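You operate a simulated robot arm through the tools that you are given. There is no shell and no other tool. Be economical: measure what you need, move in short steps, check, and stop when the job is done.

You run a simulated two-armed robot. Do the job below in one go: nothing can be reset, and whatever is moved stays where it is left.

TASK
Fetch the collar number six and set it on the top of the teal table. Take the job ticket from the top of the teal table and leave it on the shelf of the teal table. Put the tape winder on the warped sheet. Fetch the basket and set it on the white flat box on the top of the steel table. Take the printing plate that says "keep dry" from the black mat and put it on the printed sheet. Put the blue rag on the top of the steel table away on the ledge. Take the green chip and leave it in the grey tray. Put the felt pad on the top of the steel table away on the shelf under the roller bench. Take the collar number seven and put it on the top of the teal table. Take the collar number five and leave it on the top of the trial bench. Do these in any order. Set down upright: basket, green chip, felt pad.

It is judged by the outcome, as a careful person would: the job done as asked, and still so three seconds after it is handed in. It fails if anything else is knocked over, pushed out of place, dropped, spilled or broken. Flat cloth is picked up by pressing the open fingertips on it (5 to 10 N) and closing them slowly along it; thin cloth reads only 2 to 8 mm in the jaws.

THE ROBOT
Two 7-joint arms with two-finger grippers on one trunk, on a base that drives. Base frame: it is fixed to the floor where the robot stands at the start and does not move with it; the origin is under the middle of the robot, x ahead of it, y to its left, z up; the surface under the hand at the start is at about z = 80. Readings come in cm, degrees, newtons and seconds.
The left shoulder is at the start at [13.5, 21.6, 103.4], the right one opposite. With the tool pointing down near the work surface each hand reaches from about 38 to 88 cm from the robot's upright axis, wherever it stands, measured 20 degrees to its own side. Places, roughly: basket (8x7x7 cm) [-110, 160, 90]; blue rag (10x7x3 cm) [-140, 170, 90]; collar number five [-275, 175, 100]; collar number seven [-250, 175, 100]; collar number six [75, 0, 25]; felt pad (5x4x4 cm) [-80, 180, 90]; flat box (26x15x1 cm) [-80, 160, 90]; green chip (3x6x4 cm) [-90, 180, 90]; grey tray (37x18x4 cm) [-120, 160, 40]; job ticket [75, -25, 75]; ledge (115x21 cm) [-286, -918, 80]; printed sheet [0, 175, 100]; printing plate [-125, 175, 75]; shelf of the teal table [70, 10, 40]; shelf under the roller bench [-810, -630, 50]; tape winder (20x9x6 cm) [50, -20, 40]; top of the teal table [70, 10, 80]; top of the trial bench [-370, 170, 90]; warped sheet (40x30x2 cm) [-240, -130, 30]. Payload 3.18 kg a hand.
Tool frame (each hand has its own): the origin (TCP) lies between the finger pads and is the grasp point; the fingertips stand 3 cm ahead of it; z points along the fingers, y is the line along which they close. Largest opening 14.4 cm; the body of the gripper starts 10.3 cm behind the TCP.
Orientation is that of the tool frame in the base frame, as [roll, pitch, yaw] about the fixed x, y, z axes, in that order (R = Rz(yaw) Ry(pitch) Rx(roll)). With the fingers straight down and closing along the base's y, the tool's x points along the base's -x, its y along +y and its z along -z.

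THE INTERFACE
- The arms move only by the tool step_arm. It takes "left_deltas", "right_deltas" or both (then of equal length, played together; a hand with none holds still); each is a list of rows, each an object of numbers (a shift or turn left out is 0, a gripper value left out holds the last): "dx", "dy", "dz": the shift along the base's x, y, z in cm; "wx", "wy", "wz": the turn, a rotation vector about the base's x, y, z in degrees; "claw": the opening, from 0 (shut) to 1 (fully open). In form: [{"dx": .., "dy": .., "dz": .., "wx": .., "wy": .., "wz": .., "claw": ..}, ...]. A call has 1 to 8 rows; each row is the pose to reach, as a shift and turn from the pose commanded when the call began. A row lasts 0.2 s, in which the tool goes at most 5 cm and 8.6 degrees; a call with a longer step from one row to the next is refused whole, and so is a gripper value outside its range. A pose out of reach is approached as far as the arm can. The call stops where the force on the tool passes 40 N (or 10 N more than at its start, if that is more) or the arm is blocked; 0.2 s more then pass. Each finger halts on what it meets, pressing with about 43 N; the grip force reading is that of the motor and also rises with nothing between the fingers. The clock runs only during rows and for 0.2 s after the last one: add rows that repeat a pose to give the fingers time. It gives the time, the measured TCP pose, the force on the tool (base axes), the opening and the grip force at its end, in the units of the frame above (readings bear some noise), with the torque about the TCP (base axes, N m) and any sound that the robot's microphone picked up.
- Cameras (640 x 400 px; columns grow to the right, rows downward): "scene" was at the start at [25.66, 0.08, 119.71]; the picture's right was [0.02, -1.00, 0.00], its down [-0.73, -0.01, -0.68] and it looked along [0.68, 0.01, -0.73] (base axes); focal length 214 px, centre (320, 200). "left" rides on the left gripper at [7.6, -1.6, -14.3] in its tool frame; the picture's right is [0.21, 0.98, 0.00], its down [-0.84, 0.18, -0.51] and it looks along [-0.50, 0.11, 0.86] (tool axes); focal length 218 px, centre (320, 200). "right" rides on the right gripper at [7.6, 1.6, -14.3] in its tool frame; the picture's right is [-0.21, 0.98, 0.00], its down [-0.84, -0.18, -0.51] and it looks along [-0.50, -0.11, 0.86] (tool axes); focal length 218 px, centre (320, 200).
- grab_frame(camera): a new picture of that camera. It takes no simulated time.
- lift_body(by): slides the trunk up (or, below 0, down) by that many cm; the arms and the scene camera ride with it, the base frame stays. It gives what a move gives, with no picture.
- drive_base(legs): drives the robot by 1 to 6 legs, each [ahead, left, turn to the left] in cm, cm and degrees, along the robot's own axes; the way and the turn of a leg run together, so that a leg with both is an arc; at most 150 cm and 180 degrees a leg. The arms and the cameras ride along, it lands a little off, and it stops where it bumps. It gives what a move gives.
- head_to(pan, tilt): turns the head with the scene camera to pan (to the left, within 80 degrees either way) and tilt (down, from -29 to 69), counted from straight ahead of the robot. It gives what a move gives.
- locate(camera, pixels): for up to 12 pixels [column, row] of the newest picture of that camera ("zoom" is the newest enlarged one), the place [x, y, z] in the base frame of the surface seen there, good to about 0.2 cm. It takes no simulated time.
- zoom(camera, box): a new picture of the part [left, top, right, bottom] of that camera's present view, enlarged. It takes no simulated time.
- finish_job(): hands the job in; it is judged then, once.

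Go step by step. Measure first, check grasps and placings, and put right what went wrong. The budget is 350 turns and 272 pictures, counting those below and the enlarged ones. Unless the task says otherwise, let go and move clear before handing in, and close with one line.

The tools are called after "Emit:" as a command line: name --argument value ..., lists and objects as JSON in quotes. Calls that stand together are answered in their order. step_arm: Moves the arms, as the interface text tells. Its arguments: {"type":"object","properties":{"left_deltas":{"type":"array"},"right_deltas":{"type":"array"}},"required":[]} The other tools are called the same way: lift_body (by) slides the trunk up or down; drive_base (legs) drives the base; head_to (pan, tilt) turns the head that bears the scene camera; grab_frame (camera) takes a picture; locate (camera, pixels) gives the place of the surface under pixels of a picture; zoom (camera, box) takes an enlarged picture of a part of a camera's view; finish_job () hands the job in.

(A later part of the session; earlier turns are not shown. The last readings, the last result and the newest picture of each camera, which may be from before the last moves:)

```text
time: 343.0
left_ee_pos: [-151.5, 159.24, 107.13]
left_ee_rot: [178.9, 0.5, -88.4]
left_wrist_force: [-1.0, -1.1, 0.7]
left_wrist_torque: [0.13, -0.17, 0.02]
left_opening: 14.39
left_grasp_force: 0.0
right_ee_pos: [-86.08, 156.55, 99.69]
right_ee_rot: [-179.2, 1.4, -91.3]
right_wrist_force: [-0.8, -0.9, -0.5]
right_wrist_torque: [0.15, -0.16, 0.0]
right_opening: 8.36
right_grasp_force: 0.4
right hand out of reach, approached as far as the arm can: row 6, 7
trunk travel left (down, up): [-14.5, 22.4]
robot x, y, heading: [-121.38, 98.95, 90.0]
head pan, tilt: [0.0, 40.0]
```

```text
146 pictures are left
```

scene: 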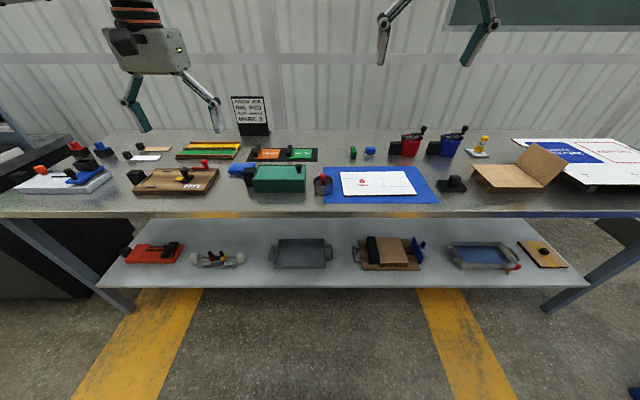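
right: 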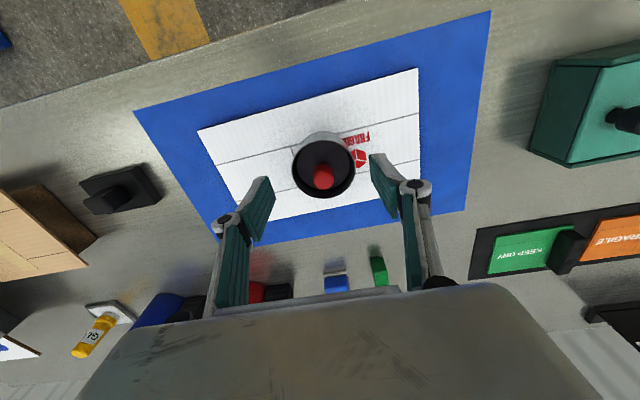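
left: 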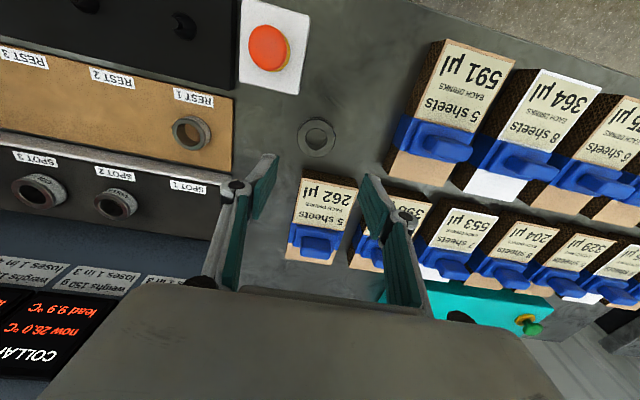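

The basket stands upright on the white box. Next the "KEEP DRY" plate with the left hand: raise the trunk a bit and shift the base right.

Emit:
lift_body --by 6

Emit:
drive_base --legs '[[0, -17, 0], [4, 0, 0]]'

Emit:
grab_frame --camera "left"

```text
time: 344.0
left_ee_pos: [-151.03, 159.69, 112.56]
left_ee_rot: [178.7, 0.0, -88.4]
left_wrist_force: [-0.3, 0.5, 0.0]
left_wrist_torque: [-0.03, 0.02, -0.01]
left_opening: 14.39
left_grasp_force: 0.2
right_ee_pos: [-85.71, 153.94, 113.69]
right_ee_rot: [-179.7, 11.3, -91.3]
right_wrist_force: [-0.4, 0.1, 0.2]
right_wrist_torque: [0.01, 0.0, 0.0]
right_opening: 8.34
right_grasp_force: 0.1
trunk travel left (down, up): [-20.5, 16.4]
robot x, y, heading: [-120.86, 98.74, 90.2]
head pan, tilt: [0.0, 40.0]
```

```text
time: 346.6
left_ee_pos: [-134.57, 163.51, 112.75]
left_ee_rot: [178.8, 0.2, -88.2]
left_wrist_force: [-0.2, 0.7, 0.0]
left_wrist_torque: [-0.07, 0.03, -0.02]
left_opening: 14.42
left_grasp_force: 0.1
right_ee_pos: [-69.21, 158.01, 113.75]
right_ee_rot: [-179.7, 11.3, -91.1]
right_wrist_force: [1.0, 0.0, -0.5]
right_wrist_torque: [-0.02, 0.01, 0.01]
right_opening: 8.34
right_grasp_force: 0.0
trunk travel left (down, up): [-20.5, 16.4]
robot x, y, heading: [-104.0, 102.96, 90.3]
head pan, tilt: [0.0, 40.0]
```

```text
145 pictures are left
```

left: 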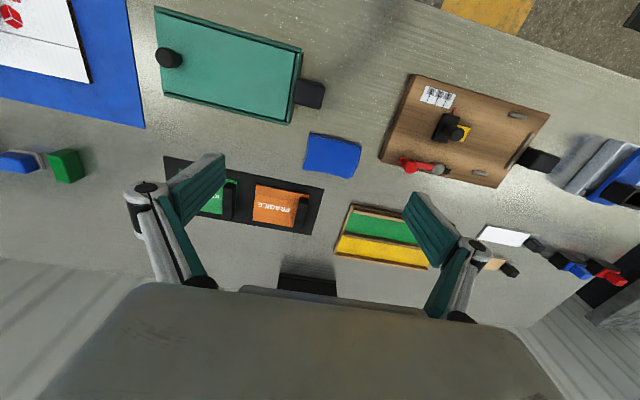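

Emit:
step_arm --left_deltas '[{"dx": 2.5, "dy": 3.5}, {"dx": 5, "dy": 7}, {"dx": 7.5, "dy": 10.5}, {"dx": 10, "dy": 14}, {"dx": 12.5, "dy": 17.5}, {"dx": 14, "dy": 20.3, "claw": 0.5}]'

Emit:
grab_frame --camera "left"

```text
time: 348.0
left_ee_pos: [-125.37, 175.79, 112.47]
left_ee_rot: [178.7, 0.2, -88.3]
left_wrist_force: [1.1, -0.3, -0.8]
left_wrist_torque: [-0.01, 0.02, -0.01]
left_opening: 7.17
left_grasp_force: 0.0
left hand out of reach, approached as far as the arm can: row 4, 5, 6
right_ee_pos: [-69.15, 157.92, 113.66]
right_ee_rot: [-179.8, 11.4, -91.0]
right_wrist_force: [0.0, -1.0, 0.1]
right_wrist_torque: [-0.01, -0.03, -0.03]
right_opening: 8.38
right_grasp_force: 0.0
trunk travel left (down, up): [-20.5, 16.4]
robot x, y, heading: [-104.1, 102.99, 90.7]
head pan, tilt: [0.0, 40.0]
```

```text
144 pictures are left
```

left: 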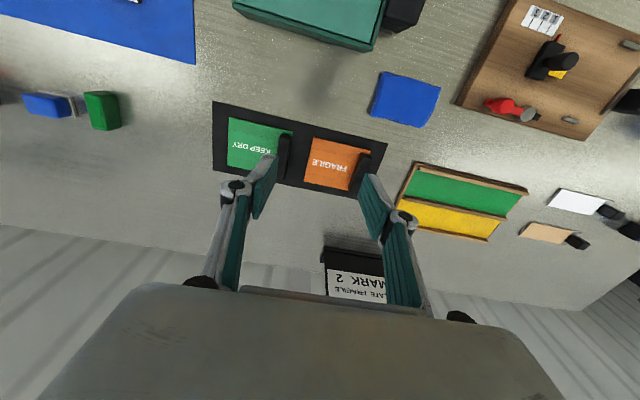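

Emit:
zoom --camera "left" --box '[200, 90, 400, 220]'

Emit:
locate --camera "left" --pixels '[[283, 140], [283, 160], [279, 137], [290, 137], [230, 118], [231, 165], [307, 140], [300, 185], [213, 105], [285, 135]]'

```text
3.08 times, centred on (300, 155) of left
```

zoom: 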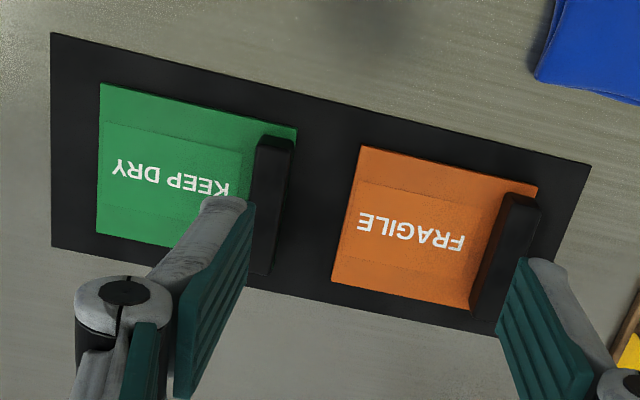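

```text
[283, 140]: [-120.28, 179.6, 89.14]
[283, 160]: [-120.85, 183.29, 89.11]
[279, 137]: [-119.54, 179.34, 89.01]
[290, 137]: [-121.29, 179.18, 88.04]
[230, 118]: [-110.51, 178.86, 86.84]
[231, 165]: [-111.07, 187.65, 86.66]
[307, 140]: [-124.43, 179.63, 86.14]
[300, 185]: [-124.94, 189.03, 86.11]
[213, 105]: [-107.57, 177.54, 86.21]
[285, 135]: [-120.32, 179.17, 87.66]
```

Handle: x -121.3..-119.3, y 179–187.5, top 89.1. I'll narrow to ~4 cm, go lower and over it.

Emit:
step_arm --left_deltas '[{"dz": -4, "claw": 0.3}, {"dz": -8}, {"dz": -12, "dx": 1}, {"dz": -13, "dx": 3, "dy": 3}, {"dz": -13, "dx": 5, "dy": 5}, {"dz": -13, "dx": 5, "dy": 7.5}, {"dz": -13, "dx": 5, "dy": 7.5}]'

Emit:
grab_frame --camera "left"

```text
time: 349.6
left_ee_pos: [-122.32, 179.1, 99.7]
left_ee_rot: [178.8, 0.2, -88.3]
left_wrist_force: [0.3, 0.4, 0.2]
left_wrist_torque: [-0.02, -0.01, -0.02]
left_opening: 4.33
left_grasp_force: 0.1
left hand out of reach, approached as far as the arm can: row 5, 6, 7
right_ee_pos: [-69.22, 158.0, 113.73]
right_ee_rot: [-179.7, 11.4, -91.0]
right_wrist_force: [0.7, -0.4, -0.6]
right_wrist_torque: [0.03, 0.0, 0.0]
right_opening: 8.36
right_grasp_force: 0.1
trunk travel left (down, up): [-20.5, 16.4]
robot x, y, heading: [-104.31, 102.83, 90.5]
head pan, tilt: [0.0, 40.0]
```

```text
142 pictures are left
```

left: 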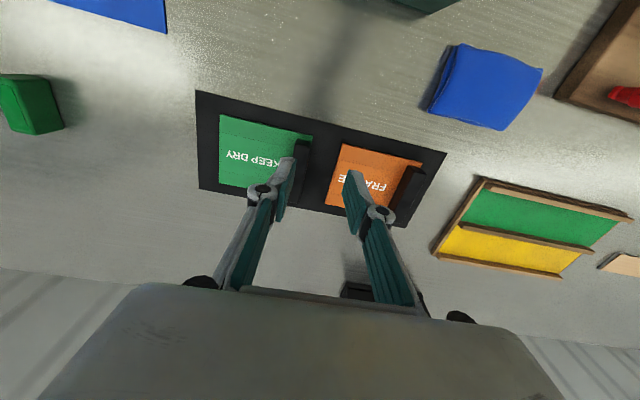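

Reach limit; I'll bring the base 4.5 cm ahead and 2 right.

Emit:
drive_base --legs '[[4.5, -2, 0]]'

Emit:
grab_frame --camera "left"

```text
time: 350.5
left_ee_pos: [-120.38, 183.64, 99.62]
left_ee_rot: [178.7, 0.3, -88.0]
left_wrist_force: [-0.7, 0.8, 0.1]
left_wrist_torque: [-0.08, 0.04, -0.01]
left_opening: 4.33
left_grasp_force: 0.1
right_ee_pos: [-67.3, 162.51, 113.69]
right_ee_rot: [-179.8, 11.3, -91.0]
right_wrist_force: [-0.3, 0.0, -0.2]
right_wrist_torque: [-0.02, 0.03, 0.02]
right_opening: 8.36
right_grasp_force: 0.0
trunk travel left (down, up): [-20.5, 16.4]
robot x, y, heading: [-102.33, 107.47, 90.7]
head pan, tilt: [0.0, 40.0]
```

```text
141 pictures are left
```

left: 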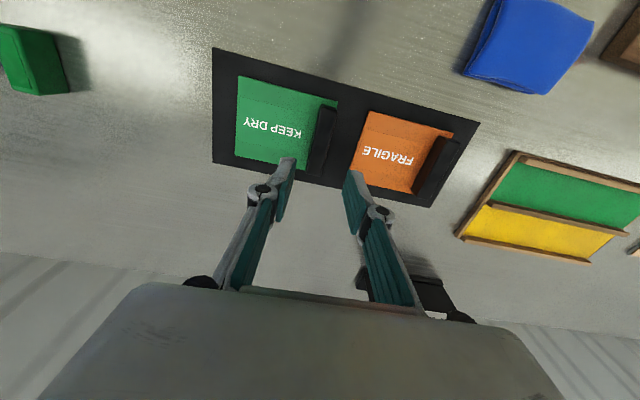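

Aligned with the handle at (322,140). Descend and grip.

Emit:
step_arm --left_deltas '[{"dz": -3}, {"dz": -6}, {"dz": -8}]'

Emit:
grab_frame --camera "left"

```text
time: 351.3
left_ee_pos: [-120.47, 183.76, 91.63]
left_ee_rot: [178.7, 0.2, -88.0]
left_wrist_force: [-0.4, -0.1, 0.6]
left_wrist_torque: [0.0, -0.02, 0.03]
left_opening: 4.31
left_grasp_force: 0.1
right_ee_pos: [-67.37, 162.58, 113.76]
right_ee_rot: [-179.7, 11.3, -91.1]
right_wrist_force: [0.7, 0.0, 0.2]
right_wrist_torque: [0.0, 0.0, 0.0]
right_opening: 8.36
right_grasp_force: 0.1
trunk travel left (down, up): [-20.5, 16.4]
robot x, y, heading: [-102.27, 107.03, 90.6]
head pan, tilt: [0.0, 40.0]
```

```text
140 pictures are left
```

left: 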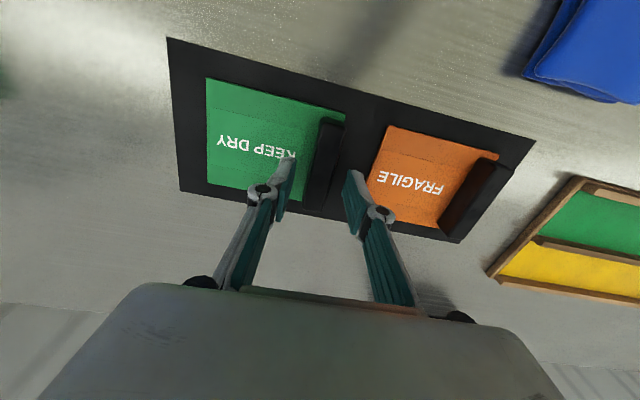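

Emit:
step_arm --left_deltas '[{"dz": -0.8}, {"dz": -1.4}, {"dz": -1.4, "claw": 0.15}, {"dz": -1.4, "claw": 0}, {"dz": -1.4, "claw": 0}, {"dz": -0.5, "claw": 0}, {"dz": 1.5, "claw": 0}, {"dz": 4, "claw": 0}]'

Emit:
grab_frame --camera "left"

```text
time: 353.1
left_ee_pos: [-120.36, 183.44, 95.76]
left_ee_rot: [178.8, 0.2, -88.3]
left_wrist_force: [0.8, 0.1, -0.2]
left_wrist_torque: [-0.02, 0.04, 0.02]
left_opening: 1.9
left_grasp_force: 43.0
right_ee_pos: [-67.34, 162.53, 113.75]
right_ee_rot: [-179.8, 11.4, -91.0]
right_wrist_force: [0.6, 0.0, -0.8]
right_wrist_torque: [0.05, 0.02, 0.02]
right_opening: 8.35
right_grasp_force: 0.1
trunk travel left (down, up): [-20.5, 16.4]
robot x, y, heading: [-101.91, 107.06, 90.4]
head pan, tilt: [0.0, 40.0]
```

```text
139 pictures are left
```

left: 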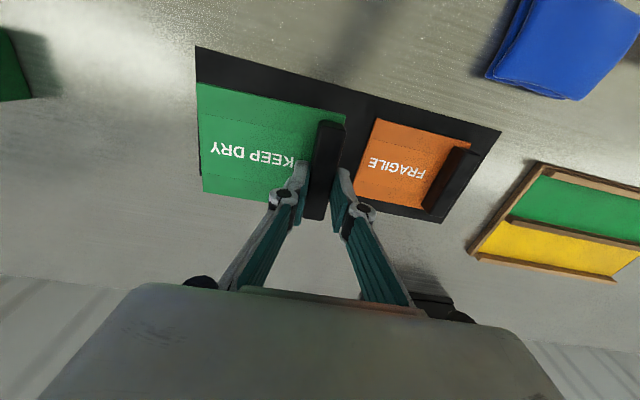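

The "KEEP DRY" plate is held. I'll lift, back off 28 cm and slide right to the printed sheet.

Emit:
step_arm --left_deltas '[{"dz": 4}, {"dz": 8}, {"dz": 11, "dy": -2}]'

Emit:
drive_base --legs '[[-28, 0, 0], [0, -108, 0]]'

Emit:
head_to --pan 10 --tilt 40

Emit:
grab_frame --camera "scene"

```text
time: 353.9
left_ee_pos: [-120.18, 181.58, 107.06]
left_ee_rot: [178.7, 0.4, -88.1]
left_wrist_force: [0.3, -1.0, 0.8]
left_wrist_torque: [0.11, 0.03, -0.02]
left_opening: 1.91
left_grasp_force: 42.7
left hand out of reach, approached as far as the arm can: row 2
right_ee_pos: [-67.38, 162.35, 113.92]
right_ee_rot: [-179.7, 11.6, -91.0]
right_wrist_force: [0.1, 0.1, 0.7]
right_wrist_torque: [0.08, 0.02, 0.0]
right_opening: 8.35
right_grasp_force: 0.2
trunk travel left (down, up): [-20.5, 16.4]
robot x, y, heading: [-102.47, 107.84, 90.2]
head pan, tilt: [0.0, 40.0]
```

```text
time: 365.2
left_ee_pos: [-10.95, 154.12, 106.73]
left_ee_rot: [178.8, 0.3, -88.9]
left_wrist_force: [0.5, 0.3, -0.5]
left_wrist_torque: [-0.05, 0.01, 0.0]
left_opening: 1.88
left_grasp_force: 42.4
right_ee_pos: [41.78, 134.31, 113.75]
right_ee_rot: [-179.7, 11.4, -91.7]
right_wrist_force: [0.1, -0.7, -0.2]
right_wrist_torque: [-0.02, 0.01, 0.03]
right_opening: 8.37
right_grasp_force: 0.0
trunk travel left (down, up): [-20.5, 16.4]
robot x, y, heading: [6.2, 79.42, 90.0]
head pan, tilt: [0.0, 40.0]
```

```text
time: 366.0
left_ee_pos: [-11.06, 154.14, 106.69]
left_ee_rot: [178.9, 0.1, -88.9]
left_wrist_force: [-0.1, 0.6, -1.2]
left_wrist_torque: [0.0, 0.0, -0.02]
left_opening: 1.89
left_grasp_force: 43.0
right_ee_pos: [41.8, 134.36, 113.74]
right_ee_rot: [-179.7, 11.3, -91.8]
right_wrist_force: [0.2, 1.0, -0.4]
right_wrist_torque: [0.01, 0.02, -0.03]
right_opening: 8.35
right_grasp_force: 0.0
trunk travel left (down, up): [-20.5, 16.4]
robot x, y, heading: [6.15, 79.32, 89.9]
head pan, tilt: [10.0, 40.0]
```

```text
138 pictures are left
```

scene: 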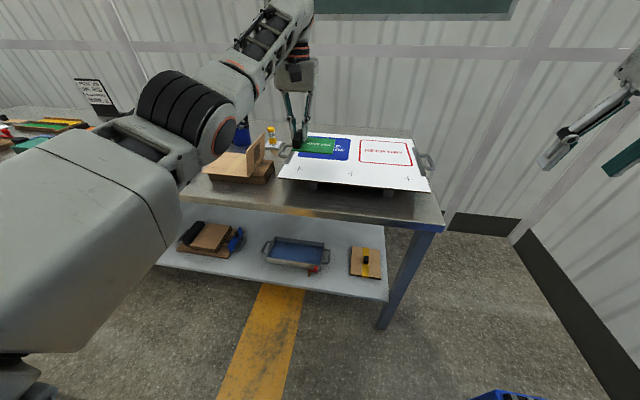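

Emit:
zoom --camera "scene" --box '[260, 110, 450, 220]'

Emit:
locate --camera "scene" --pixels '[[280, 176], [428, 190], [310, 134], [405, 140], [350, 175], [385, 152], [330, 158], [300, 170], [400, 180]]'

```text
3.37 times, centred on (355, 165) of scene
```

zoom: 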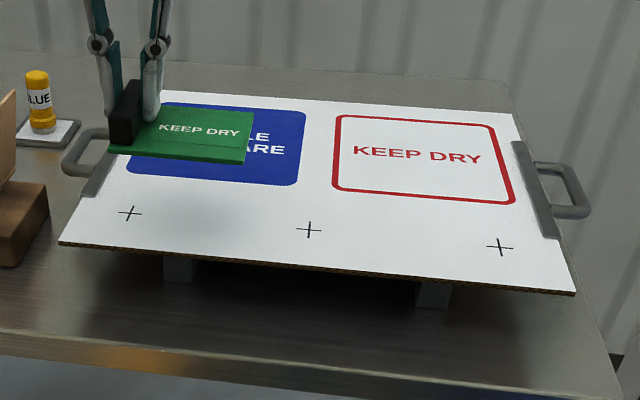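

```text
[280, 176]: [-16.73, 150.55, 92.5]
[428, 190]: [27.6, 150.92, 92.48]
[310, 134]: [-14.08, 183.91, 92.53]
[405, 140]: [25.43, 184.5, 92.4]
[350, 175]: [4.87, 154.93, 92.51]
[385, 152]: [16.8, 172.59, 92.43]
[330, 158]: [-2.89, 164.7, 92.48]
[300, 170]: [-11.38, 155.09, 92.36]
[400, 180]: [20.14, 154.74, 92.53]
```

The printed sheet spans x -16.7..27.6, y 150.5..184.5 at z 92.5. I'll move ahead 13 cm and 3 right, then lower the plate there.

Emit:
drive_base --legs '[[12.5, -3, 0]]'

Emit:
step_arm --left_deltas '[{"dz": -3}, {"dz": -6}, {"dz": -8.5}]'

Emit:
grab_frame --camera "left"

```text
time: 367.2
left_ee_pos: [-7.85, 166.82, 106.66]
left_ee_rot: [178.7, 0.2, -89.0]
left_wrist_force: [-0.5, -0.2, -0.3]
left_wrist_torque: [-0.03, 0.06, -0.04]
left_opening: 1.89
left_grasp_force: 43.1
right_ee_pos: [44.82, 146.88, 113.71]
right_ee_rot: [-179.8, 11.4, -91.9]
right_wrist_force: [-0.1, 0.3, -0.4]
right_wrist_torque: [-0.01, 0.0, -0.01]
right_opening: 8.34
right_grasp_force: 0.2
trunk travel left (down, up): [-20.5, 16.4]
robot x, y, heading: [9.02, 92.08, 89.5]
head pan, tilt: [10.0, 40.0]
```

```text
time: 368.0
left_ee_pos: [-7.95, 166.75, 98.13]
left_ee_rot: [178.8, 0.3, -89.0]
left_wrist_force: [0.1, 0.6, -0.8]
left_wrist_torque: [-0.02, 0.01, 0.03]
left_opening: 1.9
left_grasp_force: 43.5
right_ee_pos: [44.88, 146.92, 113.69]
right_ee_rot: [-179.7, 11.3, -91.8]
right_wrist_force: [-0.3, -0.3, 1.4]
right_wrist_torque: [-0.02, 0.0, 0.02]
right_opening: 8.38
right_grasp_force: 0.1
trunk travel left (down, up): [-20.5, 16.4]
robot x, y, heading: [9.22, 92.15, 90.0]
head pan, tilt: [10.0, 40.0]
```

```text
136 pictures are left
```

left: 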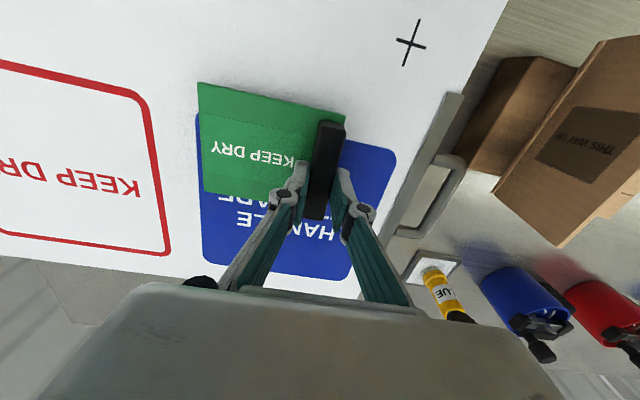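

The sheet has a matching "KEEP DRY" frame to the right. I'll try moving the plate 15 cm right into it.

Emit:
step_arm --left_deltas '[{"dx": 3}, {"dx": 6, "dy": 1}, {"dx": 9, "dy": 2}, {"dx": 12, "dy": 3}, {"dx": 15.5, "dy": 3.5}, {"dx": 17, "dy": 3.5}]'

Emit:
grab_frame --camera "left"

```text
time: 369.4
left_ee_pos: [3.77, 165.42, 98.6]
left_ee_rot: [178.6, 0.3, -89.1]
left_wrist_force: [-0.1, 0.3, 0.6]
left_wrist_torque: [0.04, 0.05, -0.03]
left_opening: 1.91
left_grasp_force: 43.1
left hand out of reach, approached as far as the arm can: row 3, 4, 5, 6
right_ee_pos: [45.09, 146.87, 113.73]
right_ee_rot: [-179.8, 11.4, -91.8]
right_wrist_force: [0.3, 0.2, 0.1]
right_wrist_torque: [0.0, 0.02, -0.01]
right_opening: 8.36
right_grasp_force: 0.0
trunk travel left (down, up): [-20.5, 16.4]
robot x, y, heading: [8.98, 91.58, 90.0]
head pan, tilt: [10.0, 40.0]
```

```text
135 pictures are left
```

left: 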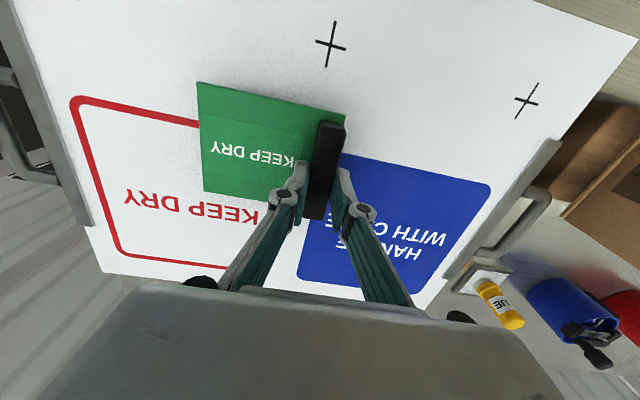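

Emit:
drive_base --legs '[[5, -2.5, 0]]'

Emit:
step_arm --left_deltas '[{"dz": -1}, {"dz": -1.8}]'

```text
time: 370.4
left_ee_pos: [6.12, 170.59, 98.3]
left_ee_rot: [178.6, 0.1, -88.9]
left_wrist_force: [0.5, 0.8, -1.0]
left_wrist_torque: [-0.02, 0.01, -0.01]
left_opening: 1.9
left_grasp_force: 42.7
right_ee_pos: [47.5, 151.92, 113.61]
right_ee_rot: [-179.7, 11.3, -91.9]
right_wrist_force: [0.2, 0.5, -0.7]
right_wrist_torque: [-0.01, 0.03, 0.02]
right_opening: 8.34
right_grasp_force: 0.1
trunk travel left (down, up): [-20.5, 16.4]
robot x, y, heading: [11.86, 97.23, 89.9]
head pan, tilt: [10.0, 40.0]
```

```text
time: 371.0
left_ee_pos: [6.03, 170.44, 96.8]
left_ee_rot: [178.8, 0.3, -89.0]
left_wrist_force: [0.6, 0.6, 1.1]
left_wrist_torque: [0.09, -0.15, 0.05]
left_opening: 1.88
left_grasp_force: 42.6
right_ee_pos: [47.31, 151.84, 113.79]
right_ee_rot: [-179.7, 11.4, -91.8]
right_wrist_force: [-0.7, 0.4, 0.5]
right_wrist_torque: [-0.02, -0.04, -0.03]
right_opening: 8.34
right_grasp_force: 0.1
trunk travel left (down, up): [-20.5, 16.4]
robot x, y, heading: [11.78, 97.41, 89.7]
head pan, tilt: [10.0, 40.0]
```

The plate is just touching. A last 0.3 cm down, then release and rise.

Emit:
step_arm --left_deltas '[{"dz": -0.3}, {"dz": -0.3, "claw": 0.22}, {"dz": -0.3, "claw": 0.3}, {"dz": -0.3, "claw": 0.3}, {"dz": 3}, {"dz": 7}, {"dz": 10}]'

Emit:
grab_frame --camera "left"

```text
time: 372.8
left_ee_pos: [2.81, 170.33, 97.44]
left_ee_rot: [177.7, -3.4, -87.4]
left_wrist_force: [1.5, -1.1, 2.5]
left_wrist_torque: [-0.13, -0.31, 0.0]
left_opening: 4.38
left_grasp_force: 0.9
left hand out of reach, approached as far as the arm can: row 6, 7
right_ee_pos: [47.43, 152.0, 113.76]
right_ee_rot: [-179.7, 11.3, -91.8]
right_wrist_force: [-0.5, 1.3, -0.2]
right_wrist_torque: [0.03, 0.0, 0.02]
right_opening: 8.36
right_grasp_force: 0.0
trunk travel left (down, up): [-20.5, 16.4]
robot x, y, heading: [11.95, 96.73, 89.6]
head pan, tilt: [10.0, 40.0]
stopped in row 7 (left hand): the arm was blocked; the commanded pose is now the measured one
```

```text
134 pictures are left
```

left: 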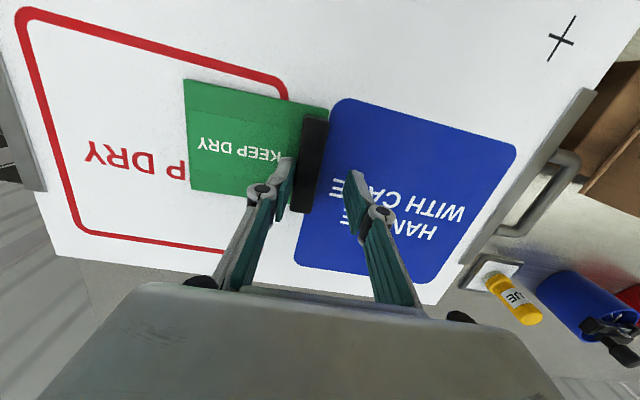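

The arm drifted sideways at its limit, close to the handle; I'll lift clear by raising the trunk.

Emit:
lift_body --by 7

Emit:
grab_frame --camera "left"

```text
time: 373.9
left_ee_pos: [2.17, 169.22, 111.57]
left_ee_rot: [177.5, 3.0, -86.9]
left_wrist_force: [-0.6, 0.7, -0.2]
left_wrist_torque: [-0.02, 0.02, 0.04]
left_opening: 4.31
left_grasp_force: 0.0
right_ee_pos: [47.5, 151.46, 121.92]
right_ee_rot: [-179.9, 13.0, -92.3]
right_wrist_force: [-0.3, 0.2, -0.9]
right_wrist_torque: [-0.04, 0.01, 0.02]
right_opening: 8.36
right_grasp_force: 0.1
trunk travel left (down, up): [-27.5, 9.4]
robot x, y, heading: [11.47, 96.92, 89.8]
head pan, tilt: [10.0, 40.0]
```

```text
133 pictures are left
```

left: 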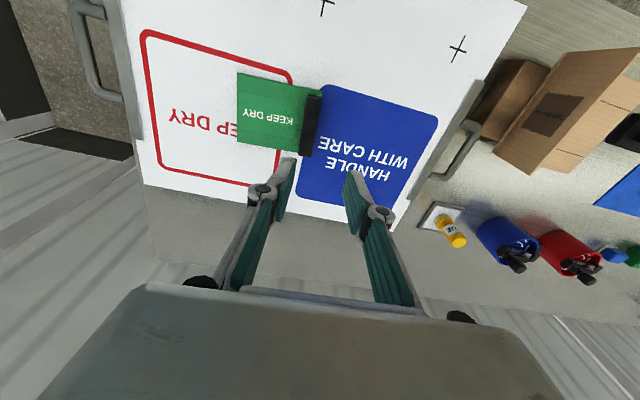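

The plate lies flat on the printed sheet. Next the green chip: I'll go back to the left, then tilt the right hand 45° so the chip can be put into the tray under the table.

Emit:
drive_base --legs '[[-18, 0, 0], [0, 127, 0]]'

Emit:
step_arm --right_deltas '[{"wx": 8, "dy": 2}, {"wx": 16, "dy": 4}, {"wx": 24, "dy": 6, "dz": -2}, {"wx": 32, "dy": 9, "dz": -4, "claw": 0.5}]'

Emit:
grab_frame --camera "right"

Emit:
head_to --pan 0 --tilt 50

Emit:
grab_frame --camera "scene"

```text
time: 386.4
left_ee_pos: [-126.53, 151.38, 112.1]
left_ee_rot: [178.1, 3.2, -86.5]
left_wrist_force: [-0.4, -0.2, 0.3]
left_wrist_torque: [0.0, 0.0, -0.01]
left_opening: 4.33
left_grasp_force: 0.2
right_ee_pos: [-80.83, 133.58, 121.89]
right_ee_rot: [-179.7, 13.0, -91.9]
right_wrist_force: [0.4, 0.7, 0.1]
right_wrist_torque: [-0.02, -0.01, 0.0]
right_opening: 8.36
right_grasp_force: 0.0
trunk travel left (down, up): [-27.5, 9.4]
robot x, y, heading: [-116.45, 79.35, 90.3]
head pan, tilt: [10.0, 40.0]
```

```text
time: 387.4
left_ee_pos: [-126.85, 151.44, 111.99]
left_ee_rot: [178.0, 3.1, -86.1]
left_wrist_force: [-0.1, 1.7, 0.2]
left_wrist_torque: [-0.01, 0.03, 0.03]
left_opening: 4.32
left_grasp_force: 0.1
right_ee_pos: [-80.95, 142.68, 117.69]
right_ee_rot: [178.7, 45.0, -92.6]
right_wrist_force: [-0.3, 1.0, 0.8]
right_wrist_torque: [-0.02, -0.01, 0.04]
right_opening: 7.22
right_grasp_force: 0.0
trunk travel left (down, up): [-27.5, 9.4]
robot x, y, heading: [-116.74, 78.85, 90.1]
head pan, tilt: [10.0, 40.0]
```

```text
132 pictures are left
```

right: 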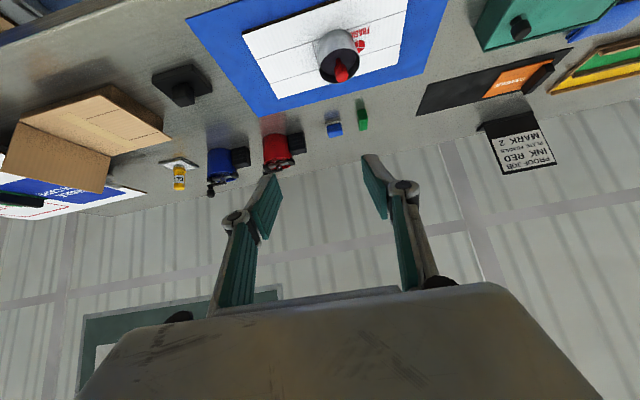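

```text
time: 388.2
left_ee_pos: [-126.95, 151.31, 112.14]
left_ee_rot: [178.1, 3.1, -86.0]
left_wrist_force: [-0.4, -1.4, -0.6]
left_wrist_torque: [-0.02, 0.04, 0.01]
left_opening: 4.33
left_grasp_force: 0.1
right_ee_pos: [-80.99, 142.63, 117.93]
right_ee_rot: [178.8, 45.0, -92.5]
right_wrist_force: [-0.6, 0.3, 0.0]
right_wrist_torque: [-0.01, 0.01, 0.0]
right_opening: 7.21
right_grasp_force: 0.0
trunk travel left (down, up): [-27.5, 9.4]
robot x, y, heading: [-115.97, 79.03, 90.0]
head pan, tilt: [0.0, 50.0]
```

```text
131 pictures are left
```

scene: 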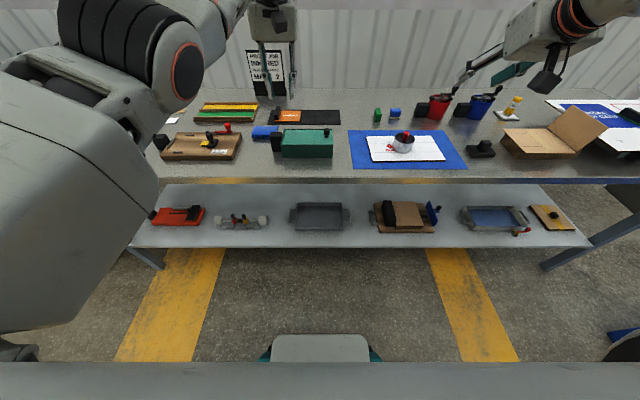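

Now I'll measure the chip and pad, and the tray and table edge, from zooms.

Emit:
zoom --camera "right" --box '[300, 80, 400, 145]'

Emit:
locate --camera "zoom" --pixels '[[375, 170], [375, 230], [420, 310], [375, 310], [395, 140], [415, 170], [415, 230], [400, 270], [200, 250], [240, 300]]'

Emit:
locate --camera "scene" --pixels '[[292, 232], [350, 230], [300, 204], [340, 204], [320, 215], [320, 183], [320, 247], [320, 252], [292, 210], [320, 228]]'

```text
6.15 times, centred on (350, 112) of right
```

zoom: 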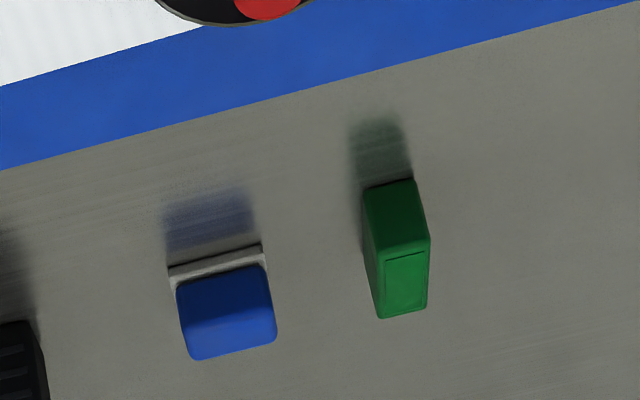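

```text
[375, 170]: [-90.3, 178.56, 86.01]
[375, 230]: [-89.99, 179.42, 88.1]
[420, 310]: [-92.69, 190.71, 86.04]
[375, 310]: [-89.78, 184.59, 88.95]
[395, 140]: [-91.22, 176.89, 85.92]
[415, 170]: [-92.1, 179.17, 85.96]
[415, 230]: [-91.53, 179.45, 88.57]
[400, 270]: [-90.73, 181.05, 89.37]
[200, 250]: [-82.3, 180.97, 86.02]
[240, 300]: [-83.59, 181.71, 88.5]
```

```text
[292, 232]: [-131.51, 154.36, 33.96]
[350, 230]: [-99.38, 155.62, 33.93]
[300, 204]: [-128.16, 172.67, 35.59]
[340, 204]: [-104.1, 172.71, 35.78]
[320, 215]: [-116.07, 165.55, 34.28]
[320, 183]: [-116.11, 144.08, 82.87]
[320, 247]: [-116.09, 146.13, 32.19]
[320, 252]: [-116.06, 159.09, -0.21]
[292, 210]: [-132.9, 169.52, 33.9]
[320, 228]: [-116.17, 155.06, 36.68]
```

Chip: centre [-90.9, 182.2], 2.6 wide, top 89.5. Tray: y 155–174, floor z 34.3. I'll approach the chip at 45°, passing above the basket.

Emit:
drive_base --legs '[[16, 0, 0]]'

Emit:
step_arm --right_deltas '[{"dx": -3, "dy": 3, "dz": -2, "claw": 0.38}, {"dx": -6, "dy": 6, "dz": -4}, {"dx": -9, "dy": 9, "dz": -6}, {"dx": -10, "dy": 12, "dz": -10}, {"dx": -10, "dy": 14, "dz": -14}, {"dx": -10, "dy": 15, "dz": -18, "wz": 2}]'

Emit:
grab_frame --camera "right"

```text
time: 389.6
left_ee_pos: [-127.11, 167.06, 112.1]
left_ee_rot: [178.1, 3.1, -85.9]
left_wrist_force: [-0.2, -0.3, 0.2]
left_wrist_torque: [-0.06, 0.01, 0.03]
left_opening: 4.29
left_grasp_force: 0.1
right_ee_pos: [-81.15, 158.45, 117.76]
right_ee_rot: [178.8, 44.8, -92.3]
right_wrist_force: [0.8, 0.1, -0.3]
right_wrist_torque: [0.01, 0.0, -0.01]
right_opening: 7.21
right_grasp_force: 0.0
trunk travel left (down, up): [-27.5, 9.4]
robot x, y, heading: [-116.28, 95.02, 90.3]
head pan, tilt: [0.0, 50.0]
```

```text
refused: row 4 steps farther than a row can; nothing moved
```

```text
129 pictures are left
```

right: 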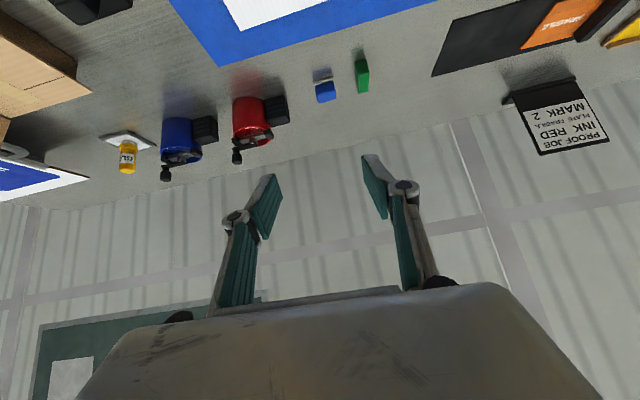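

Emit:
step_arm --right_deltas '[{"dx": -3, "dy": 2.5, "dz": -2, "claw": 0.38}, {"dx": -6, "dy": 5, "dz": -4}, {"dx": -9, "dy": 7.5, "dz": -6}, {"dx": -9.9, "dy": 10, "dz": -9}, {"dx": -9.9, "dy": 12, "dz": -13}, {"dx": -9.9, "dy": 14, "dz": -17, "wz": 1}, {"dx": -9.9, "dy": 15.5, "dz": -20.5, "wz": 2}]'

Emit:
grab_frame --camera "right"

```text
time: 391.2
left_ee_pos: [-127.14, 167.1, 112.19]
left_ee_rot: [178.1, 3.1, -85.9]
left_wrist_force: [0.3, -0.4, 0.3]
left_wrist_torque: [-0.03, 0.0, -0.05]
left_opening: 4.32
left_grasp_force: 0.0
right_ee_pos: [-91.04, 173.99, 97.41]
right_ee_rot: [178.9, 44.9, -90.4]
right_wrist_force: [-0.3, -0.1, -0.2]
right_wrist_torque: [-0.03, -0.03, -0.02]
right_opening: 5.47
right_grasp_force: 0.1
trunk travel left (down, up): [-27.5, 9.4]
robot x, y, heading: [-116.6, 94.91, 90.2]
head pan, tilt: [0.0, 50.0]
```

```text
128 pictures are left
```

right: 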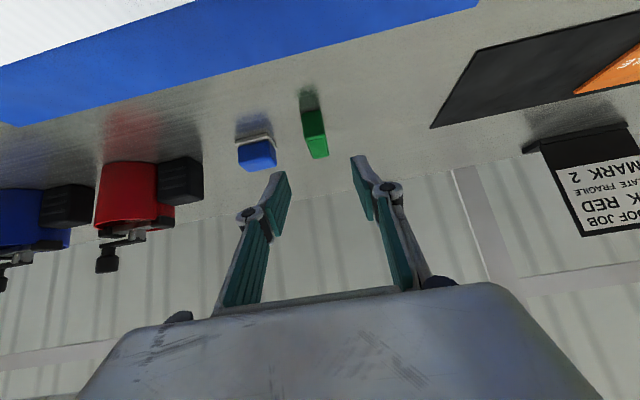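

Aligned on the chip at (314,130). Moving in along the finger axis.

Emit:
step_arm --right_deltas '[{"dx": 0.1, "dy": 2.5, "dz": -3}, {"dx": 0.1, "dy": 5, "dz": -6}, {"dx": 0.1, "dy": 6.8, "dz": -8.1}, {"dx": 0.1, "dy": 6.8, "dz": -8.1}]'

Emit:
grab_frame --camera "right"

```text
time: 392.2
left_ee_pos: [-127.1, 166.93, 112.29]
left_ee_rot: [178.2, 3.2, -85.9]
left_wrist_force: [-0.4, -0.1, -0.1]
left_wrist_torque: [-0.05, 0.02, -0.02]
left_opening: 4.31
left_grasp_force: 0.1
right_ee_pos: [-90.94, 180.45, 89.25]
right_ee_rot: [178.9, 45.0, -90.4]
right_wrist_force: [-0.3, 1.0, 0.9]
right_wrist_torque: [0.01, 0.01, 0.01]
right_opening: 5.48
right_grasp_force: 0.1
trunk travel left (down, up): [-27.5, 9.4]
robot x, y, heading: [-116.29, 95.21, 90.3]
head pan, tilt: [0.0, 50.0]
```

```text
127 pictures are left
```

right: 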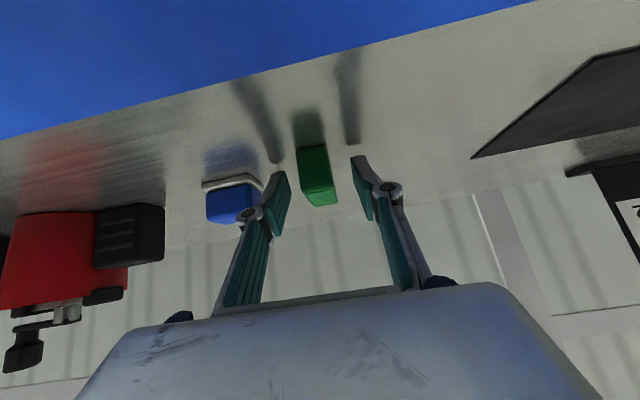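

The chip is between the fingers. Close and lift.

Emit:
step_arm --right_deltas '[{"dy": 0.4, "claw": 0.25}, {"dy": 0.4, "claw": 0.1}, {"dy": 0.4, "claw": 0}, {"dy": 0.4, "claw": 0}, {"dz": 2, "dy": 0.4}, {"dz": 4, "dy": 0.4}]'

Emit:
grab_frame --camera "right"

```text
time: 393.6
left_ee_pos: [-127.16, 167.07, 112.19]
left_ee_rot: [178.0, 3.0, -85.9]
left_wrist_force: [-0.7, 0.4, 0.1]
left_wrist_torque: [0.03, -0.04, -0.01]
left_opening: 4.31
left_grasp_force: 0.0
right_ee_pos: [-90.9, 181.08, 93.3]
right_ee_rot: [178.8, 44.9, -90.4]
right_wrist_force: [-0.9, -0.1, -0.2]
right_wrist_torque: [0.03, 0.02, -0.03]
right_opening: 2.29
right_grasp_force: 42.9
trunk travel left (down, up): [-27.5, 9.4]
robot x, y, heading: [-116.22, 94.97, 90.0]
head pan, tilt: [0.0, 50.0]
```

```text
126 pictures are left
```

right: 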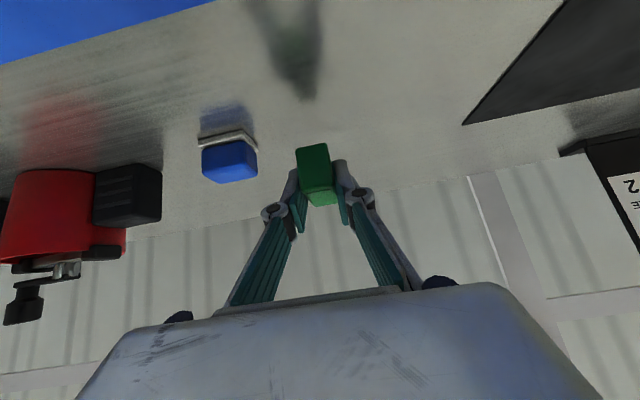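

The chip is gripped. I'll lift it clear over the basket, back away from the table, then lower the trunk.

Emit:
step_arm --right_deltas '[{"dz": 4}, {"dz": 8}, {"dz": 12, "dy": -2}, {"dz": 15, "dy": -5}]'

Emit:
drive_base --legs '[[-48, 0, 0], [0, 32, 0]]'

Emit:
lift_body --by -16

Emit:
step_arm --right_deltas '[{"dz": -4.5}, {"dz": -9}, {"dz": -13.5}, {"dz": -18}, {"dz": -22.5}, {"dz": -27}, {"dz": -31.5}, {"dz": -36}]' --left_deltas '[{"dz": 3}, {"dz": 6}, {"dz": 9}, {"dz": 12}, {"dz": 12}, {"dz": 12}, {"dz": 12}, {"dz": 12}]'

Emit:
grab_frame --camera "scene"

```text
time: 394.6
left_ee_pos: [-127.2, 166.9, 112.23]
left_ee_rot: [178.2, 3.3, -85.9]
left_wrist_force: [-0.6, -0.5, 0.5]
left_wrist_torque: [0.02, 0.02, 0.02]
left_opening: 4.32
left_grasp_force: 0.1
right_ee_pos: [-90.83, 176.03, 108.25]
right_ee_rot: [178.8, 44.9, -90.4]
right_wrist_force: [0.1, -0.7, -1.1]
right_wrist_torque: [-0.03, 0.02, 0.04]
right_opening: 2.28
right_grasp_force: 42.9
trunk travel left (down, up): [-27.5, 9.4]
robot x, y, heading: [-116.53, 94.74, 90.2]
head pan, tilt: [0.0, 50.0]
```

```text
time: 400.4
left_ee_pos: [-159.69, 118.91, 112.19]
left_ee_rot: [178.0, 3.3, -85.5]
left_wrist_force: [-0.2, -0.7, 0.3]
left_wrist_torque: [0.01, -0.02, 0.01]
left_opening: 4.31
left_grasp_force: 0.0
right_ee_pos: [-123.42, 128.33, 108.06]
right_ee_rot: [178.8, 44.9, -90.2]
right_wrist_force: [-0.2, -0.3, -0.6]
right_wrist_torque: [0.0, 0.0, -0.01]
right_opening: 2.25
right_grasp_force: 42.8
trunk travel left (down, up): [-27.5, 9.4]
robot x, y, heading: [-148.79, 46.87, 90.5]
head pan, tilt: [0.0, 50.0]
```

```text
time: 402.2
left_ee_pos: [-159.55, 118.84, 70.87]
left_ee_rot: [176.5, -19.4, -85.3]
left_wrist_force: [-0.5, -0.5, 0.4]
left_wrist_torque: [0.06, -0.02, -0.01]
left_opening: 4.31
left_grasp_force: 0.0
right_ee_pos: [-123.44, 128.18, 92.58]
right_ee_rot: [178.7, 45.1, -90.0]
right_wrist_force: [-0.2, -0.5, -0.4]
right_wrist_torque: [-0.02, 0.01, -0.02]
right_opening: 2.26
right_grasp_force: 43.3
trunk travel left (down, up): [-11.5, 25.4]
robot x, y, heading: [-148.22, 46.7, 90.8]
head pan, tilt: [0.0, 50.0]
```

```text
time: 404.1
left_ee_pos: [-159.3, 119.34, 82.46]
left_ee_rot: [176.3, -19.9, -85.4]
left_wrist_force: [0.2, 0.8, -1.2]
left_wrist_torque: [-0.03, 0.05, -0.01]
left_opening: 4.36
left_grasp_force: 0.0
left hand out of reach, approached as far as the arm can: row 2, 3, 4, 5, 6, 7, 8
right_ee_pos: [-123.1, 128.51, 60.54]
right_ee_rot: [178.8, 44.8, -90.0]
right_wrist_force: [0.6, -0.3, -0.8]
right_wrist_torque: [0.03, 0.01, 0.01]
right_opening: 2.25
right_grasp_force: 42.7
right hand out of reach, approached as far as the arm can: row 8
trunk travel left (down, up): [-11.5, 25.4]
robot x, y, heading: [-148.51, 46.77, 90.4]
head pan, tilt: [0.0, 50.0]
```

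```text
125 pictures are left
```

scene: 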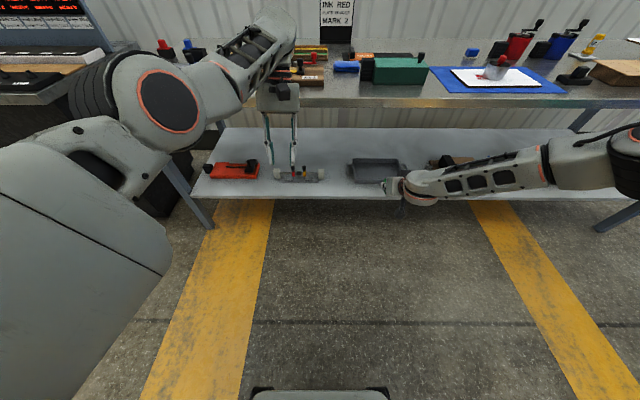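

The left hand sagged to z 82 with a backward tilt. I'll correct its tilt and raise it before moving on.

Emit:
step_arm --left_deltas '[{"wx": 7, "dy": 2}, {"wx": 14, "dy": 4}, {"wx": 20, "dy": 5}, {"wx": 20, "dy": 5, "dz": 4}, {"wx": 20, "dy": 5, "dz": 8}, {"wx": 20, "dy": 5, "dz": 12}, {"wx": 20, "dy": 5, "dz": 16}, {"wx": 20, "dy": 5, "dz": 20}]'

```text
time: 405.9
left_ee_pos: [-160.6, 124.6, 100.15]
left_ee_rot: [178.0, 0.4, -85.2]
left_wrist_force: [-0.2, -0.1, -0.4]
left_wrist_torque: [-0.03, 0.0, 0.02]
left_opening: 4.32
left_grasp_force: 0.0
left hand out of reach, approached as far as the arm can: row 1, 2, 3, 4, 5, 6, 7, 8
right_ee_pos: [-123.3, 128.46, 60.55]
right_ee_rot: [179.0, 44.7, -90.1]
right_wrist_force: [0.6, -0.9, -0.1]
right_wrist_torque: [-0.01, -0.02, 0.0]
right_opening: 2.26
right_grasp_force: 42.9
trunk travel left (down, up): [-11.5, 25.4]
robot x, y, heading: [-148.75, 46.5, 90.5]
head pan, tilt: [0.0, 50.0]
```

Emit:
step_arm --right_deltas '[{"dx": 3, "dz": -2}, {"dx": 6, "dz": -5}, {"dx": 7, "dz": -9}, {"dx": 7, "dz": -13}, {"dx": 7, "dz": -16}]'

Emit:
grab_frame --camera "right"

```text
time: 407.1
left_ee_pos: [-160.38, 124.59, 100.03]
left_ee_rot: [178.2, 0.4, -85.3]
left_wrist_force: [0.4, -0.1, 0.1]
left_wrist_torque: [-0.01, -0.03, 0.02]
left_opening: 4.3
left_grasp_force: 0.1
right_ee_pos: [-111.41, 127.87, 52.18]
right_ee_rot: [177.9, 45.1, -89.6]
right_wrist_force: [0.6, 0.2, 0.4]
right_wrist_torque: [-0.02, -0.05, 0.02]
right_opening: 2.27
right_grasp_force: 43.0
right hand out of reach, approached as far as the arm can: row 1, 2, 3, 4, 5
trunk travel left (down, up): [-11.5, 25.4]
robot x, y, heading: [-148.39, 47.0, 90.5]
head pan, tilt: [0.0, 50.0]
```

```text
124 pictures are left
```

right: 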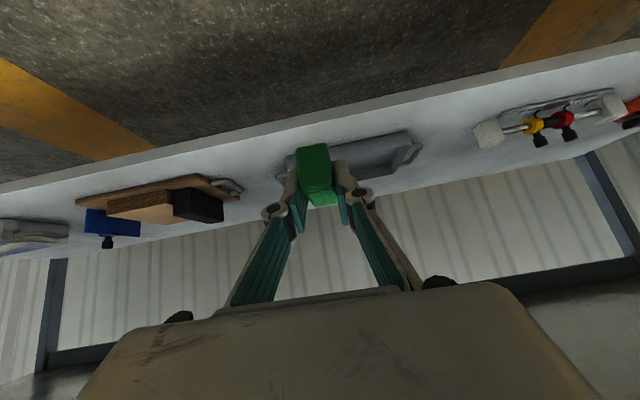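

I'll drive 28 cm ahead and 4 left, entering above the tray at z 52.

Emit:
drive_base --legs '[[28, 4, 0]]'

Emit:
step_arm --right_deltas '[{"dz": -2, "dy": 1}, {"dz": -5, "dy": 2.5}, {"dz": -8, "dy": 4}, {"dz": -10, "dy": 5}]'

Emit:
grab_frame --camera "right"

```text
time: 409.0
left_ee_pos: [-164.37, 152.44, 100.14]
left_ee_rot: [178.1, 0.3, -85.4]
left_wrist_force: [-0.8, -0.9, -0.9]
left_wrist_torque: [-0.04, -0.01, 0.0]
left_opening: 4.31
left_grasp_force: 0.0
right_ee_pos: [-115.63, 155.77, 52.06]
right_ee_rot: [177.9, 45.1, -89.9]
right_wrist_force: [-0.3, 0.1, -0.5]
right_wrist_torque: [0.03, 0.03, 0.02]
right_opening: 2.28
right_grasp_force: 42.5
trunk travel left (down, up): [-11.5, 25.4]
robot x, y, heading: [-152.46, 74.08, 90.5]
head pan, tilt: [0.0, 50.0]
```

```text
time: 410.0
left_ee_pos: [-164.52, 152.36, 100.32]
left_ee_rot: [178.1, 0.5, -85.2]
left_wrist_force: [0.0, 0.6, 0.1]
left_wrist_torque: [0.0, -0.01, -0.01]
left_opening: 4.31
left_grasp_force: 0.1
right_ee_pos: [-115.67, 160.48, 42.52]
right_ee_rot: [177.9, 44.8, -89.7]
right_wrist_force: [-0.6, 0.0, -0.9]
right_wrist_torque: [0.05, 0.0, 0.02]
right_opening: 2.26
right_grasp_force: 43.3
right hand out of reach, approached as far as the arm can: row 4
trunk travel left (down, up): [-11.5, 25.4]
robot x, y, heading: [-152.75, 74.98, 90.6]
head pan, tilt: [0.0, 50.0]
```

```text
123 pictures are left
```

right: 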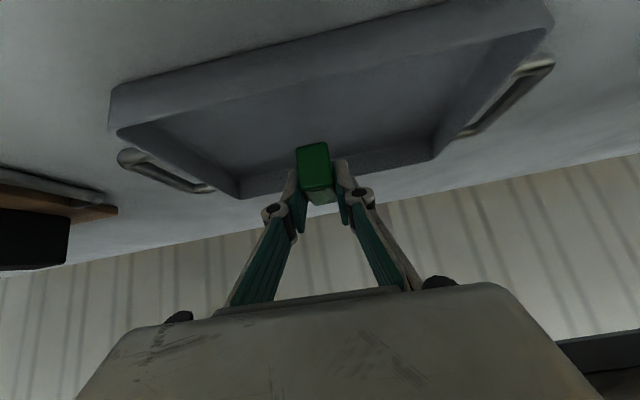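

Over the tray. Lowering to the tray floor with the arm, then the trunk.

Emit:
step_arm --right_deltas '[{"dz": -1.5, "dx": 1}, {"dz": -3, "dx": 2}, {"dz": -4.3, "dx": 2}]'

```text
time: 410.8
left_ee_pos: [-164.58, 152.56, 100.28]
left_ee_rot: [178.1, 0.5, -85.3]
left_wrist_force: [-0.4, -0.9, 0.5]
left_wrist_torque: [0.02, 0.0, 0.0]
left_opening: 4.34
left_grasp_force: 0.1
right_ee_pos: [-114.32, 159.09, 40.13]
right_ee_rot: [178.0, 45.1, -89.8]
right_wrist_force: [0.1, 0.5, -1.4]
right_wrist_torque: [0.03, 0.03, 0.01]
right_opening: 2.25
right_grasp_force: 42.3
right hand out of reach, approached as far as the arm can: row 1, 2, 3
trunk travel left (down, up): [-11.5, 25.4]
robot x, y, heading: [-152.56, 74.82, 90.4]
head pan, tilt: [0.0, 50.0]
```

Emit:
drive_base --legs '[[-5, 0, 0]]'

Emit:
step_arm --right_deltas '[{"dy": 3}, {"dy": 6, "dz": -1}, {"dy": 6.5, "dz": -2.2}]'

```text
time: 411.8
left_ee_pos: [-164.48, 147.47, 100.31]
left_ee_rot: [178.0, 0.4, -85.3]
left_wrist_force: [-0.4, 0.0, -0.3]
left_wrist_torque: [0.04, 0.0, 0.0]
left_opening: 4.32
left_grasp_force: 0.1
right_ee_pos: [-114.21, 153.93, 40.03]
right_ee_rot: [177.9, 45.1, -90.0]
right_wrist_force: [0.8, 0.1, -0.4]
right_wrist_torque: [-0.02, -0.02, 0.01]
right_opening: 2.27
right_grasp_force: 43.6
trunk travel left (down, up): [-11.5, 25.4]
robot x, y, heading: [-152.55, 69.48, 90.4]
head pan, tilt: [0.0, 50.0]
```

```text
time: 412.6
left_ee_pos: [-164.43, 147.42, 100.19]
left_ee_rot: [178.2, 0.4, -85.3]
left_wrist_force: [1.3, 0.3, -0.7]
left_wrist_torque: [-0.04, 0.0, 0.0]
left_opening: 4.31
left_grasp_force: 0.0
right_ee_pos: [-114.88, 155.46, 41.64]
right_ee_rot: [178.0, 45.0, -89.9]
right_wrist_force: [-0.1, -0.3, -0.5]
right_wrist_torque: [0.0, 0.0, -0.01]
right_opening: 2.29
right_grasp_force: 42.7
right hand out of reach, approached as far as the arm can: row 1, 2, 3
trunk travel left (down, up): [-11.5, 25.4]
robot x, y, heading: [-152.74, 69.65, 90.7]
head pan, tilt: [0.0, 50.0]
```

At full reach, so the trunk must go lower. First I'll see what lies beneath the left hand.

Emit:
step_arm --left_deltas '[{"dx": -3, "dz": 2}, {"dx": -6, "dz": 4}, {"dx": -9, "dz": 6}, {"dx": -12, "dz": 8}]'

Emit:
grab_frame --camera "left"

```text
time: 413.7
left_ee_pos: [-183.82, 146.87, 104.26]
left_ee_rot: [162.5, -0.2, -78.1]
left_wrist_force: [1.0, -0.5, 0.5]
left_wrist_torque: [0.01, 0.0, 0.0]
left_opening: 4.33
left_grasp_force: 0.0
left hand out of reach, approached as far as the arm can: row 3, 4
right_ee_pos: [-115.13, 155.41, 41.64]
right_ee_rot: [177.9, 45.1, -89.8]
right_wrist_force: [0.6, -0.1, -0.5]
right_wrist_torque: [-0.05, -0.01, 0.04]
right_opening: 2.23
right_grasp_force: 43.1
trunk travel left (down, up): [-11.5, 25.4]
robot x, y, heading: [-152.49, 69.73, 90.6]
head pan, tilt: [0.0, 50.0]
stopped in row 4 (left hand): the arm was blocked; the commanded pose is now the measured one
```

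```text
122 pictures are left
```

left: 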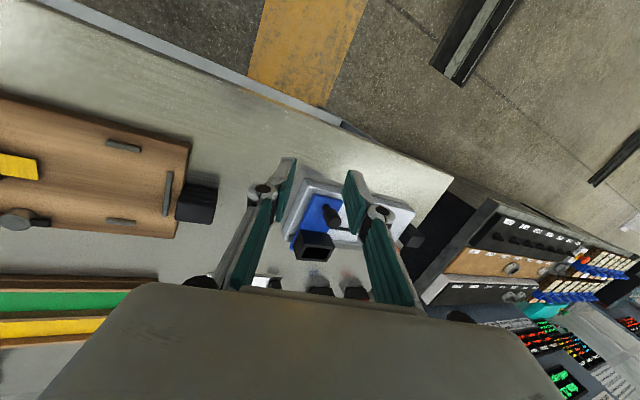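

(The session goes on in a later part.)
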